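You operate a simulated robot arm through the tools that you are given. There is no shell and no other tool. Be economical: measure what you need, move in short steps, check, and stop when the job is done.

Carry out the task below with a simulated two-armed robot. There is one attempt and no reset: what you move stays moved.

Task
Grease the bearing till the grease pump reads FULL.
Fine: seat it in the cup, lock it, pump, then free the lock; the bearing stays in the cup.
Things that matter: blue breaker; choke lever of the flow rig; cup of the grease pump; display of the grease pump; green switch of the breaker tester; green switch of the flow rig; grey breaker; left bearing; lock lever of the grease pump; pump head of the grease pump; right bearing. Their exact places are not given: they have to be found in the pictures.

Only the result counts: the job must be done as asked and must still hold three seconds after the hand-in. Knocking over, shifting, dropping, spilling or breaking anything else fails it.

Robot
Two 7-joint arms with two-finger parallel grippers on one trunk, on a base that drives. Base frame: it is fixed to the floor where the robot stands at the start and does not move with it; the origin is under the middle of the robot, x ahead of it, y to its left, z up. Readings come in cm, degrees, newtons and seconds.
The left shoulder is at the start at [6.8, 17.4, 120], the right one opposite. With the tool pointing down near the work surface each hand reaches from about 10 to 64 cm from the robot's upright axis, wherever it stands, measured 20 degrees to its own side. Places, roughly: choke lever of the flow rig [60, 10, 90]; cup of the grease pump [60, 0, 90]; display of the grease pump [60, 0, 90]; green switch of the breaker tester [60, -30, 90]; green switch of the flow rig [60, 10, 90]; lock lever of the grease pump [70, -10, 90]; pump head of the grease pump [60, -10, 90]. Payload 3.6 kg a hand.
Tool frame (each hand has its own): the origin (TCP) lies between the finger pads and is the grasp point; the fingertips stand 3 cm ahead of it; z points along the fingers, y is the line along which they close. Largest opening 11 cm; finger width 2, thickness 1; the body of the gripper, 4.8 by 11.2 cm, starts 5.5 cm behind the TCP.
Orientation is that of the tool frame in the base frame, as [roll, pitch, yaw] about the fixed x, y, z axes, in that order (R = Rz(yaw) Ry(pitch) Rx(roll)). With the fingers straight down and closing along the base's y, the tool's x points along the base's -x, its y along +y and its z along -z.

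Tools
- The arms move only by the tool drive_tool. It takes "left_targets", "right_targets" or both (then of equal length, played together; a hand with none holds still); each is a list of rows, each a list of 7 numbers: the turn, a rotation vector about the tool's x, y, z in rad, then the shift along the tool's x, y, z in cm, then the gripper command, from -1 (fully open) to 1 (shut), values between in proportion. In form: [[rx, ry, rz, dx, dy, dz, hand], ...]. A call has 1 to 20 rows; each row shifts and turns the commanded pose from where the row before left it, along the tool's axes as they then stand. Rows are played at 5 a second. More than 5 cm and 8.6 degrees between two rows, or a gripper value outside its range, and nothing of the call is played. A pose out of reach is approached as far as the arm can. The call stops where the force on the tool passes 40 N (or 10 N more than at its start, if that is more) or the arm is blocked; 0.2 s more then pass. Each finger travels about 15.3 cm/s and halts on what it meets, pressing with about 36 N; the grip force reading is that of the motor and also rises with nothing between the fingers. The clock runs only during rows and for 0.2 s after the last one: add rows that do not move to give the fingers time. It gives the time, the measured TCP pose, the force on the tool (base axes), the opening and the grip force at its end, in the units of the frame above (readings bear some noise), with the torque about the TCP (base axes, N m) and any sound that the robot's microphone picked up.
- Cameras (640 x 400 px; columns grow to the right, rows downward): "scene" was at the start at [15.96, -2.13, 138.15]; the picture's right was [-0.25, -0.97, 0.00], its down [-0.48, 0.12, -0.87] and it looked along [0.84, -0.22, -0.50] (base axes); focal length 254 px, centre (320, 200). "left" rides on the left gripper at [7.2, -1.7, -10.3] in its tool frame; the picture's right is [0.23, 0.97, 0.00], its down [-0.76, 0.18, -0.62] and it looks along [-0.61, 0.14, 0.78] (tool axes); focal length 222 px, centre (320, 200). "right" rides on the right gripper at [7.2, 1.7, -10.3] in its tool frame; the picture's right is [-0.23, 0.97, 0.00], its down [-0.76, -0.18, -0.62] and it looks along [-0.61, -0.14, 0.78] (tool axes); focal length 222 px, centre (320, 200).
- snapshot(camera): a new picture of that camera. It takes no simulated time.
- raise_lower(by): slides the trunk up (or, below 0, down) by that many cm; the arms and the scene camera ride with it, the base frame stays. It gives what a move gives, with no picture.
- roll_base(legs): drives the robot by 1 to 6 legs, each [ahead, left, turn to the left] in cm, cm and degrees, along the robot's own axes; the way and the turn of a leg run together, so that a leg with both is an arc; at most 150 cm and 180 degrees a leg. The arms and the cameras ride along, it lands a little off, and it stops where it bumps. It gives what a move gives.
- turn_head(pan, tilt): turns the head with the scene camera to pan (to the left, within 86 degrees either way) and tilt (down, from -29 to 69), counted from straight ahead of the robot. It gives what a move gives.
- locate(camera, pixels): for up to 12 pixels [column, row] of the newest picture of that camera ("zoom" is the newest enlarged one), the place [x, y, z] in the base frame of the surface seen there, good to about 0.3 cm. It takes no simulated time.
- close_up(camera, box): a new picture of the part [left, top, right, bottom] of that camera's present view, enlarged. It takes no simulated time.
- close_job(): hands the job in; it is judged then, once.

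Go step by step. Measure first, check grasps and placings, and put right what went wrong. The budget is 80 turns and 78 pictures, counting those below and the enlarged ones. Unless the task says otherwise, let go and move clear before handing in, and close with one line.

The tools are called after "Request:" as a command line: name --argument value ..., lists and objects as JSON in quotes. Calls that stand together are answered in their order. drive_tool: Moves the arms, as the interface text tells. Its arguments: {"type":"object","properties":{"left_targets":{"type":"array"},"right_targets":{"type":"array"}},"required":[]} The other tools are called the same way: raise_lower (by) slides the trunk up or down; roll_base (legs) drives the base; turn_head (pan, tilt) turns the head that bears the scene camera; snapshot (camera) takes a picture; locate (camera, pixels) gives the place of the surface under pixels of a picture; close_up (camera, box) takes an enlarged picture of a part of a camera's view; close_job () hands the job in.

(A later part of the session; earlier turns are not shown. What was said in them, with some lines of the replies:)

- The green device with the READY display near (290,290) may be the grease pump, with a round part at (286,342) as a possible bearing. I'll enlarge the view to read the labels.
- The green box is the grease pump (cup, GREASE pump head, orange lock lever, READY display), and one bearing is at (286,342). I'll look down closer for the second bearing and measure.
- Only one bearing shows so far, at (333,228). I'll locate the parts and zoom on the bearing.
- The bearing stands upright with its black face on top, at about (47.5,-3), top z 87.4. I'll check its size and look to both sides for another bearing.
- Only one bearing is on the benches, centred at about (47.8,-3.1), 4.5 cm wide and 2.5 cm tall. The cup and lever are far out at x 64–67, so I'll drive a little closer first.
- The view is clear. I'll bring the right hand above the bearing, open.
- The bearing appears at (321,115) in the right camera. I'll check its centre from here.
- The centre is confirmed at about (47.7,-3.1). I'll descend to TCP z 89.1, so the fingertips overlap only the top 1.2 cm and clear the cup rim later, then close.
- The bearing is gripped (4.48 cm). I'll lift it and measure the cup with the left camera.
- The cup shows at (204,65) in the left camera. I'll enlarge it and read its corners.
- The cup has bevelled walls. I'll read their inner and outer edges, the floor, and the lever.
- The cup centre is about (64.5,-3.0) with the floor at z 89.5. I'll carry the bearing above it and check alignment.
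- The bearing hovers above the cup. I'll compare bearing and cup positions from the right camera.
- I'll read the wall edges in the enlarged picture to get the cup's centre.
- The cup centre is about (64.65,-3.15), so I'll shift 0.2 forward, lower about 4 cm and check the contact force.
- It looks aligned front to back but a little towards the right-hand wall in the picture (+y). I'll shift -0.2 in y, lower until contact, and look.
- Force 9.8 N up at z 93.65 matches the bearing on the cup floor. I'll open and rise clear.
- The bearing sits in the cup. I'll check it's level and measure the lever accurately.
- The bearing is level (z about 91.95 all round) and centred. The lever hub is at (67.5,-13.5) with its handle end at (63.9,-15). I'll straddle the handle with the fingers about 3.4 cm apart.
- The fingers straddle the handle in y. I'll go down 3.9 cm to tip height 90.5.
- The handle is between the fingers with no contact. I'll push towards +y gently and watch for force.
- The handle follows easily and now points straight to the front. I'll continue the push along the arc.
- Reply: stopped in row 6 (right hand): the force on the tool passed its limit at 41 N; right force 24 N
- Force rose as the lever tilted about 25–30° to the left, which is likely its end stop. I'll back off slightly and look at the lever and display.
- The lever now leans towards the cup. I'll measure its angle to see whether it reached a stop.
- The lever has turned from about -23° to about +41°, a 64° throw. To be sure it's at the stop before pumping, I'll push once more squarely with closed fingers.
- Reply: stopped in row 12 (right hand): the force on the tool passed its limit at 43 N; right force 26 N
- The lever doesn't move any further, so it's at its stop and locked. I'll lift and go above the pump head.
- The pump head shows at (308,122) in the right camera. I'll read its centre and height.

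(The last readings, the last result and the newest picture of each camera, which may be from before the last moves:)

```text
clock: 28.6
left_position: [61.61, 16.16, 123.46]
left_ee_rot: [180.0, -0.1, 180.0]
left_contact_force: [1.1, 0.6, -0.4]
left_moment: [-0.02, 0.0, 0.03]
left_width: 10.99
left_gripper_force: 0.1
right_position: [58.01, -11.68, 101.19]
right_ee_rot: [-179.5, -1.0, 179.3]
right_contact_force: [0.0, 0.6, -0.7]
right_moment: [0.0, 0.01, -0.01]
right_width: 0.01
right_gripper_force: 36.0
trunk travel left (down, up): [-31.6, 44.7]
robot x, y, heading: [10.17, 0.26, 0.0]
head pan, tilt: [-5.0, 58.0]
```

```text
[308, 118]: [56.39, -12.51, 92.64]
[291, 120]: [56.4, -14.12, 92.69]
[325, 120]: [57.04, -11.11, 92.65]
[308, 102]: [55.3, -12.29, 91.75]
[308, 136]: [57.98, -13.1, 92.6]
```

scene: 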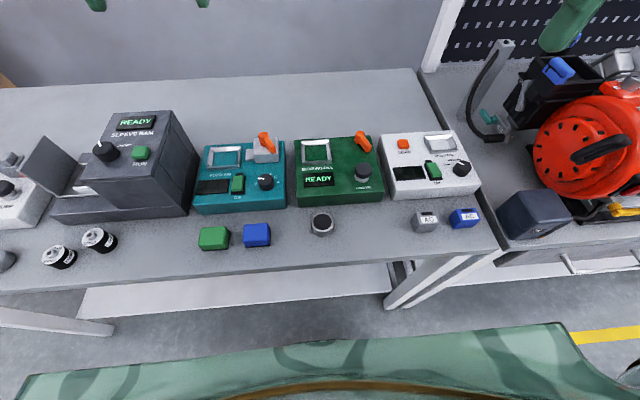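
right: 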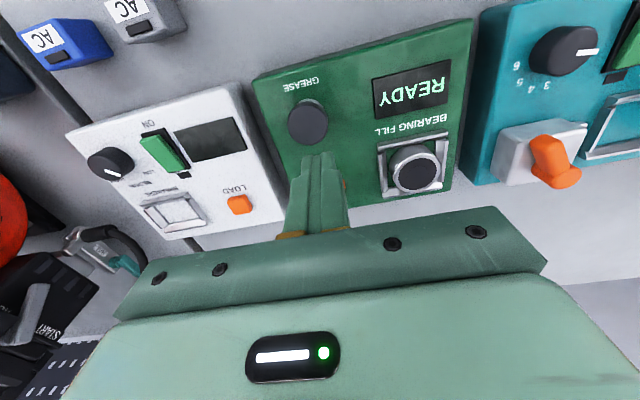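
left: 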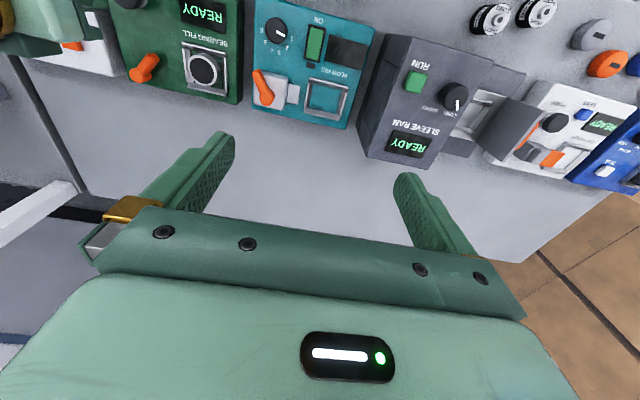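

The head's centre is about (56.9,-12.5) with its top at z 92.65. I'll move over it and press down about 1 cm.

Request:
drive_tool --right_targets '[[0, 0, 0, 1.1, -0.85, 0, 1], [0, 0, 0, 0, 0, 2.5, 1], [0, 0, 0, 0, 0, 2.5, 1], [0, 0, 0, 0, 0, 0.5, 1], [0, 0, 0, 0, 0, 0.3, 1], [0, 0, 0, 0, 0, 0.3, 1], [0, 0, 0, 0, 0, 0.3, 1], [0, 0, 0, 0, 0, 0, 1]]'

Request:
snapshot --camera "right"

```text
clock: 30.4
left_position: [61.64, 16.24, 123.44]
left_ee_rot: [-180.0, -0.2, 179.9]
left_contact_force: [0.9, -0.7, 0.0]
left_moment: [0.02, 0.06, -0.01]
left_width: 11.01
left_gripper_force: 0.0
right_position: [56.72, -12.49, 95.06]
right_ee_rot: [-179.6, -0.9, 179.4]
right_contact_force: [0.0, 0.9, 1.9]
right_moment: [0.02, 0.0, -0.01]
right_width: 0.0
right_gripper_force: 36.3
trunk travel left (down, up): [-31.6, 44.7]
robot x, y, heading: [9.9, -0.08, -0.1]
head pan, tilt: [-5.0, 58.0]
```

```text
39 pictures are left
```

right: 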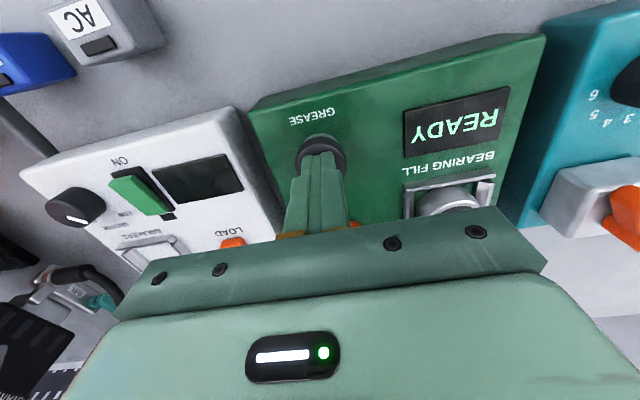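

The tips are on the head with about 2 N. I'll press further in small steps.

Request:
drive_tool --right_targets '[[0, 0, 0, 0, 0, 0.25, 1], [0, 0, 0, 0, 0, 0.25, 1], [0, 0, 0, 0, 0, 0.25, 1], [0, 0, 0, 0, 0, 0.25, 1], [0, 0, 0, 0, 0, 0, 1]]'

Request:
snapshot --camera "right"

```text
clock: 31.6
left_position: [61.4, 16.11, 123.51]
left_ee_rot: [180.0, 0.1, 179.8]
left_contact_force: [-0.5, 1.1, -0.9]
left_moment: [0.0, -0.01, 0.0]
left_width: 10.98
left_gripper_force: 0.1
right_position: [56.77, -12.7, 94.29]
right_ee_rot: [-179.5, -0.6, 179.3]
right_contact_force: [4.1, -2.2, 30.9]
right_moment: [-0.08, -0.25, 0.08]
right_width: 0.01
right_gripper_force: 35.8
trunk travel left (down, up): [-31.6, 44.7]
robot x, y, heading: [9.6, -0.53, -0.2]
head pan, tilt: [-5.0, 58.0]
```

```text
38 pictures are left
```

right: 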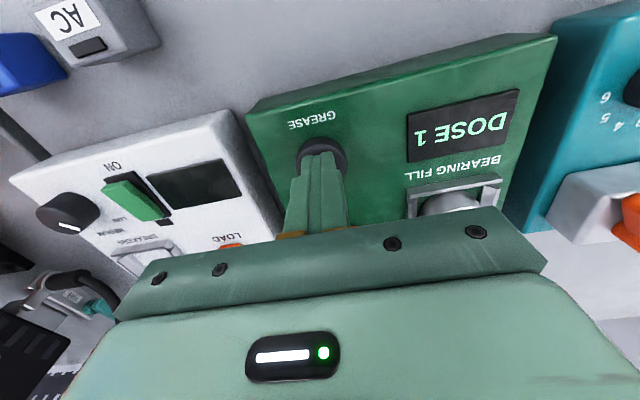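

The display reads DOSE 1 with the pump bottomed out, so each full stroke gives one dose. I'll release and do one more stroke.

Request:
drive_tool --right_targets '[[0, 0, 0, 0, 0, -1, 1], [0, 0, 0, 0, 0, -1.2, 1], [0, 0, 0, 0, 0, 0, 1], [0, 0, 0, 0, 0, 1, 1], [0, 0, 0, 0, 0, 0.7, 1], [0, 0, 0, 0, 0, 0.5, 1], [0, 0, 0, 0, 0, 0, 1]]'

Request:
snapshot --camera "right"

```text
clock: 33.2
left_position: [61.37, 16.13, 123.66]
left_ee_rot: [180.0, 0.1, 179.8]
left_contact_force: [-0.2, 0.4, -0.4]
left_moment: [0.02, -0.02, -0.02]
left_width: 11.01
left_gripper_force: 0.1
right_position: [56.58, -12.64, 94.26]
right_ee_rot: [-179.7, -0.7, 179.3]
right_contact_force: [0.8, -5.2, 29.1]
right_moment: [-0.1, -0.15, -0.22]
right_width: 0.0
right_gripper_force: 36.0
trunk travel left (down, up): [-31.6, 44.7]
robot x, y, heading: [9.91, -0.07, -0.3]
head pan, tilt: [-5.0, 58.0]
```

```text
37 pictures are left
```

right: 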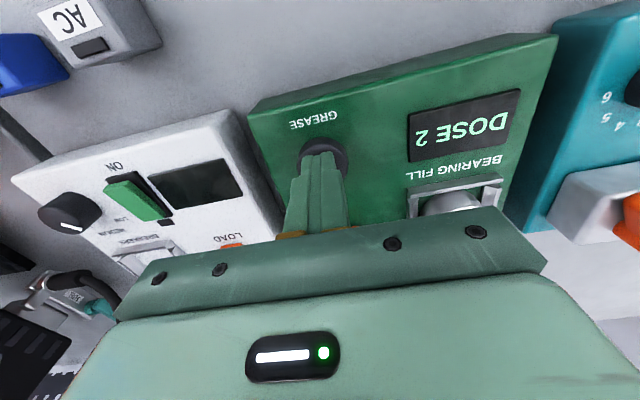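

The display reads DOSE 2, so I'll make another stroke.

Request:
drive_tool --right_targets '[[0, 0, 0, 0, 0, -1, 1], [0, 0, 0, 0, 0, -1.2, 1], [0, 0, 0, 0, 0, 0, 1], [0, 0, 0, 0, 0, 1, 1], [0, 0, 0, 0, 0, 0.7, 1], [0, 0, 0, 0, 0, 0.5, 1], [0, 0, 0, 0, 0, 0, 1]]'

Request:
snapshot --camera "right"

```text
clock: 34.8
left_position: [61.38, 16.1, 123.66]
left_ee_rot: [179.9, 0.2, 179.9]
left_contact_force: [0.3, 1.0, -0.3]
left_moment: [-0.02, 0.01, 0.0]
left_width: 11.0
left_gripper_force: 0.1
right_position: [56.49, -12.7, 94.23]
right_ee_rot: [-179.7, -0.6, 179.3]
right_contact_force: [-0.3, -3.6, 33.6]
right_moment: [-0.12, -0.16, -0.21]
right_width: 0.0
right_gripper_force: 36.0
trunk travel left (down, up): [-31.6, 44.7]
robot x, y, heading: [10.04, 0.03, -0.4]
head pan, tilt: [-5.0, 58.0]
```

```text
36 pictures are left
```

right: 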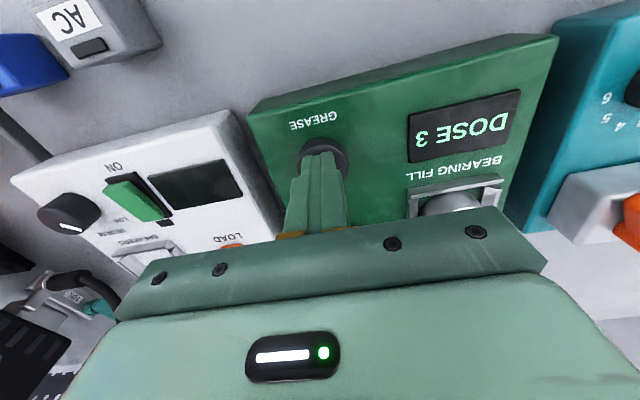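

The display reads DOSE 3, and it isn't FULL yet. I'll make another stroke.

Request:
drive_tool --right_targets '[[0, 0, 0, 0, 0, -1, 1], [0, 0, 0, 0, 0, -1.2, 1], [0, 0, 0, 0, 0, 0, 1], [0, 0, 0, 0, 0, 1, 1], [0, 0, 0, 0, 0, 0.7, 1], [0, 0, 0, 0, 0, 0.5, 1], [0, 0, 0, 0, 0, 0, 1]]'

Request:
snapshot --camera "right"

```text
clock: 36.4
left_position: [61.44, 16.12, 123.58]
left_ee_rot: [-180.0, 0.1, 179.8]
left_contact_force: [0.3, -0.1, -0.2]
left_moment: [-0.01, 0.03, -0.01]
left_width: 11.0
left_gripper_force: 0.0
right_position: [56.68, -12.67, 94.2]
right_ee_rot: [-179.6, -0.6, 179.3]
right_contact_force: [5.1, -6.9, 33.6]
right_moment: [-0.21, -0.33, -0.21]
right_width: 0.0
right_gripper_force: 35.8
trunk travel left (down, up): [-31.6, 44.7]
robot x, y, heading: [10.01, 0.21, -0.0]
head pan, tilt: [-5.0, 58.0]
```

```text
35 pictures are left
```

right: 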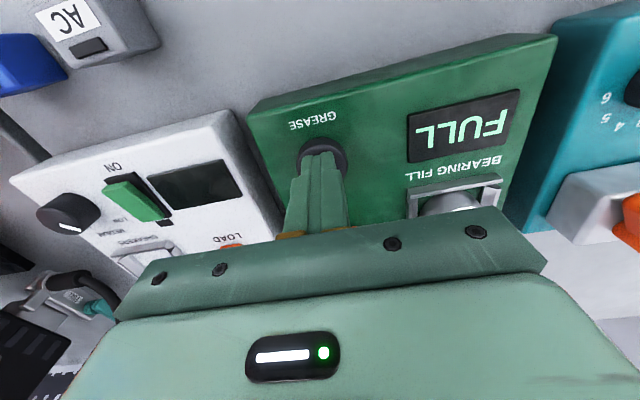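

The display reads FULL. I'll lift off and put the closed fingertips between the lever and the cup.

Request:
drive_tool --right_targets '[[0, 0, 0, 0, 0, -3, 1], [0, 0, 0, 0, 0, -3.5, 1], [0, 0, 0, 0, 0, -3.5, 1], [0, 0, 0, -4, 2.1, 0, 1], [0, 0, 0, -4.1, 2.2, 0, 1], [0, 0, 0, 0, 0, 4, 1], [0, 0, 0, 0, 0, 0, 1], [0, 0, 0, 0, 0, 0, 1]]'

Request:
snapshot --camera "right"

Request:
snapshot --camera "left"

```text
clock: 38.2
left_position: [61.52, 16.07, 123.37]
left_ee_rot: [180.0, -0.1, 179.9]
left_contact_force: [-0.2, 0.3, 0.3]
left_moment: [-0.01, 0.03, -0.02]
left_width: 11.01
left_gripper_force: 0.1
right_position: [64.99, -8.41, 99.69]
right_ee_rot: [-179.6, -1.0, 179.3]
right_contact_force: [-0.3, 0.5, 0.4]
right_moment: [-0.03, 0.03, 0.0]
right_width: 0.0
right_gripper_force: 36.2
trunk travel left (down, up): [-31.6, 44.7]
robot x, y, heading: [9.89, -0.12, -0.5]
head pan, tilt: [-5.0, 58.0]
```

```text
34 pictures are left
```

right: 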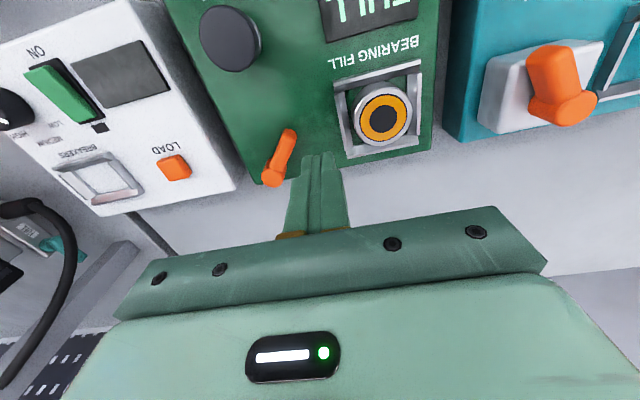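

```text
33 pictures are left
```

left: 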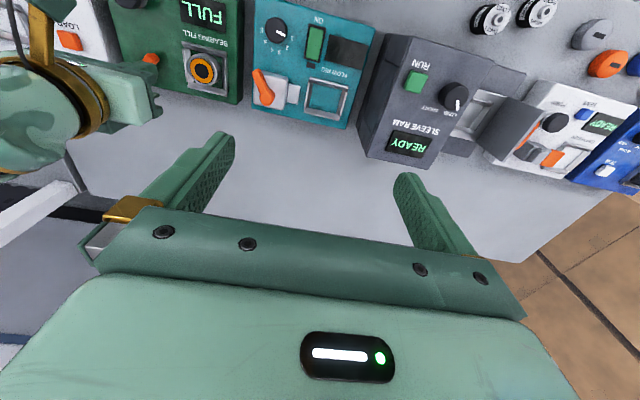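

The bearing now shows a grease ring, and the fingers are between lever and cup. I'll descend and push the lever back towards -y.

Request:
drive_tool --right_targets '[[0, 0, 0, 0, 0, 3, 1], [0, 0, 0, 0, 0, 2.3, 1], [0, 0, 0, 0, 0, 1, 1], [0, 0, 0, 0, 0, 0, 1], [0, 0, 0, 0, -0.5, 0, 1], [0, 0, 0, 0, -0.5, 0, 1], [0, 0, 0, 0, -0.5, 0, 1], [0, 0, 0, 0, -0.5, 0, 1], [0, 0, 0, 0, -0.5, 0, 1], [0, 0, 0, 0, -0.5, 0, 1], [0, 0, 0, 0, -0.5, 0, 1], [0, 0, 0, 0, -0.3, 0, 1], [0, 0, 0, 0, 0, 0, 1]]'

Request:
snapshot --camera "right"

Request:
close_up --camera "left" --box '[80, 0, 240, 110]'

```text
clock: 41.0
left_position: [61.57, 16.2, 123.42]
left_ee_rot: [-179.9, -0.1, 179.9]
left_contact_force: [0.0, 0.9, -0.6]
left_moment: [0.02, 0.02, -0.02]
left_width: 11.01
left_gripper_force: 0.1
right_position: [64.85, -12.38, 93.52]
right_ee_rot: [-179.5, -0.9, 179.4]
right_contact_force: [-0.8, -0.6, -0.4]
right_moment: [-0.03, 0.02, -0.01]
right_width: 0.01
right_gripper_force: 35.7
trunk travel left (down, up): [-31.6, 44.7]
robot x, y, heading: [9.93, -0.07, -0.3]
head pan, tilt: [-5.0, 58.0]
```

```text
32 pictures are left
```

right: 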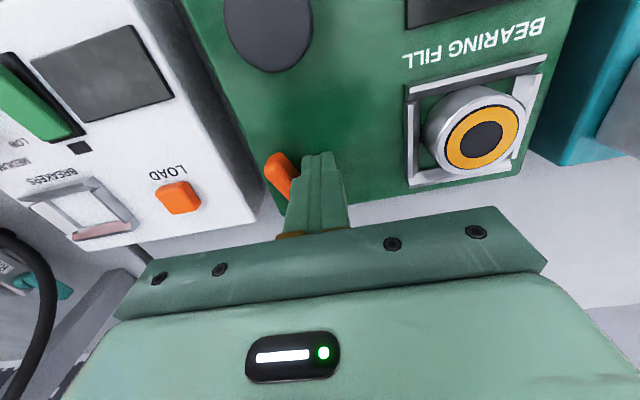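

```text
3.64 times, centred on (160, 55) of left
```

zoom: 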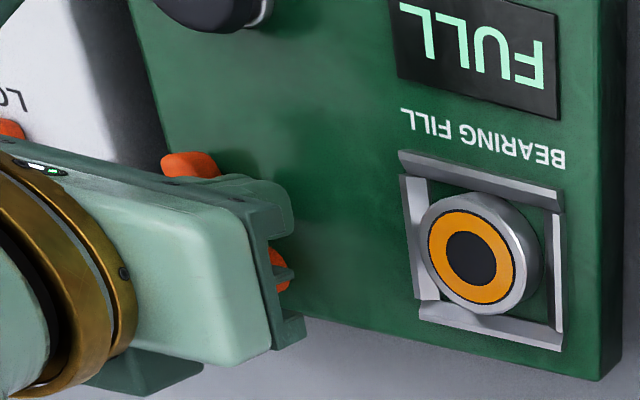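

No resistance yet, and the lever is nearly back. I'll push on in small steps until it meets its stop.

Request:
drive_tool --right_targets '[[0, 0, 0, 0, -0.25, 0, 1], [0, 0, 0, 0, -0.25, 0, 1], [0, 0, 0, 0, -0.25, 0, 1], [0, 0, 0, 0, -0.25, 0, 1], [0, 0, 0, 0, -0.25, 0, 1], [0, 0, 0, 0, -0.25, 0, 1], [0, 0, 0, 0, 0, 0, 1]]'

```text
clock: 42.6
left_position: [61.6, 16.64, 123.48]
left_ee_rot: [-179.9, -0.1, 180.0]
left_contact_force: [-1.0, -0.4, -0.4]
left_moment: [0.01, 0.0, 0.01]
left_width: 11.02
left_gripper_force: 0.1
right_position: [64.82, -13.05, 93.5]
right_ee_rot: [-179.5, -1.0, 179.6]
right_contact_force: [3.9, 36.3, -4.6]
right_moment: [0.89, -0.02, 0.33]
right_width: 0.01
right_gripper_force: 36.4
trunk travel left (down, up): [-31.6, 44.7]
robot x, y, heading: [9.8, 0.02, -0.2]
head pan, tilt: [-5.0, 58.0]
```

It met the stop with 36 N at y -13.05. I'll back off, lift, and move clear for a look.

Request:
drive_tool --right_targets '[[0, 0, 0, 0, 0.5, 0, 1], [0, 0, 0, 0, 0.5, 0, 1], [0, 0, 0, 0, 0, -4, 1], [0, 0, 0, 0, 0, -4, 1], [0, 0, 0, 0, 0, -4, 1], [0, 0, 0, 0, 0, -4, 1], [0, 0, 0, 4, -4, -1, 0], [0, 0, 0, 4, -4, 0, -1], [0, 0, 0, 4, -4, 0, -1], [0, 0, 0, 0, 0, 0, -1]]'

Request:
close_up --camera "left" --box '[80, 0, 240, 110]'

Request:
snapshot --camera "scene"

```text
refused: row 7 steps farther than a row can; nothing moved
```

```text
3.64 times, centred on (160, 55) of left
```

zoom: 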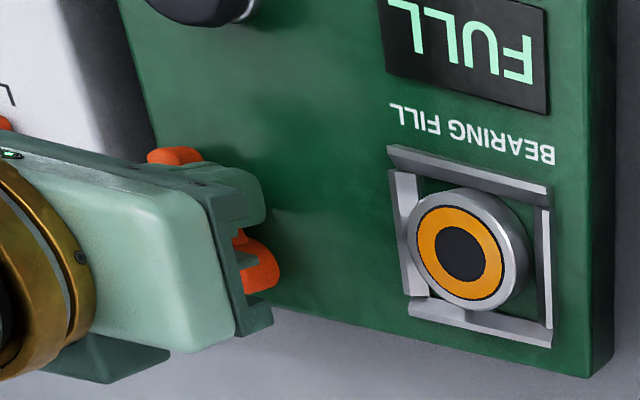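

```text
29 pictures are left
```

scene: 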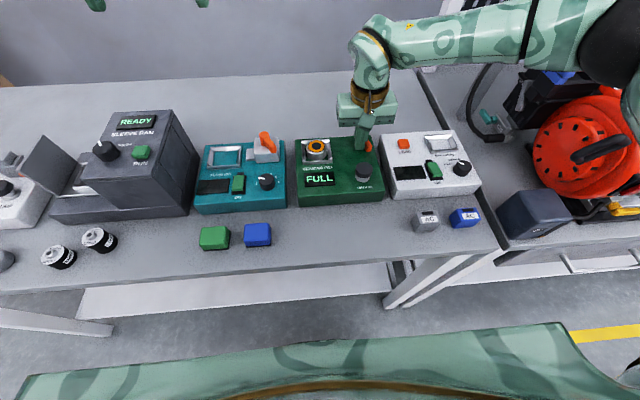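

The move was refused because one step was too long, but the display still reads FULL. I'll retract with shorter steps.

Request:
drive_tool --right_targets '[[0, 0, 0, 0, 0.5, 0, 1], [0, 0, 0, 0, 0.5, 0, 1], [0, 0, 0, 0, 0, -4, 1], [0, 0, 0, 0, 0, -4, 1], [0, 0, 0, 0, 0, -4, 1], [0, 0, 0, 0, 0, -4, 1], [0, 0, 0, 3, -3, 0, 1], [0, 0, 0, 3, -3, 0, 1], [0, 0, 0, 3, -3, 0, 1], [0, 0, 0, 3, -3, 0, 1], [0, 0, 0, 0, 0, 0, 1]]'

Request:
close_up --camera "scene" --box '[270, 115, 430, 215]'

Request:
snapshot --camera "scene"

```text
clock: 45.0
left_position: [61.6, 16.2, 123.44]
left_ee_rot: [180.0, -0.1, 180.0]
left_contact_force: [-0.3, 0.4, -0.2]
left_moment: [-0.02, 0.04, 0.02]
left_width: 11.02
left_gripper_force: 0.1
right_position: [53.02, -24.51, 109.96]
right_ee_rot: [-179.5, -1.0, 179.4]
right_contact_force: [1.0, 0.3, 0.6]
right_moment: [-0.03, 0.03, 0.02]
right_width: 0.01
right_gripper_force: 35.8
trunk travel left (down, up): [-31.6, 44.7]
robot x, y, heading: [10.3, -0.02, -0.4]
head pan, tilt: [-5.0, 58.0]
```

```text
4.00 times, centred on (350, 165) of scene
```

zoom: 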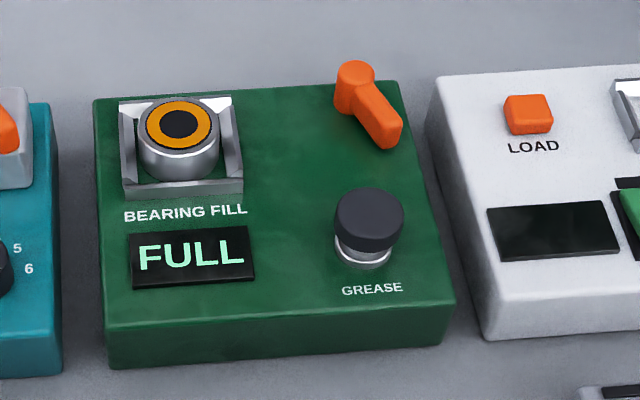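

```text
27 pictures are left
```

scene: 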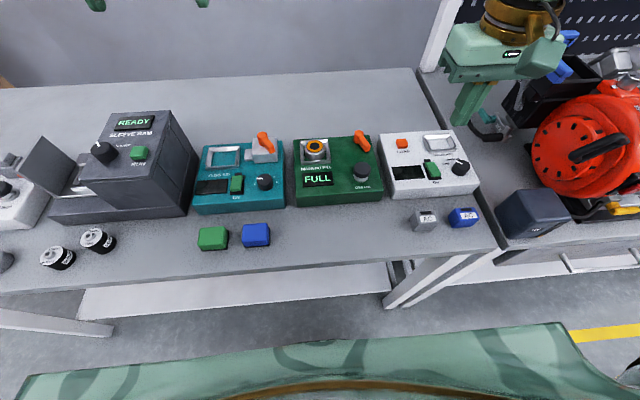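

The display reads FULL, the lever is back at its free stop, the greased bearing is in the cup, and nothing else has been disturbed. I'm handing in.

Request:
close_job

```text
The job is handed in.
```

The bearing is greased: the pump reads FULL after four strokes, the lock lever is freed, and the bearing is still seated in the cup.
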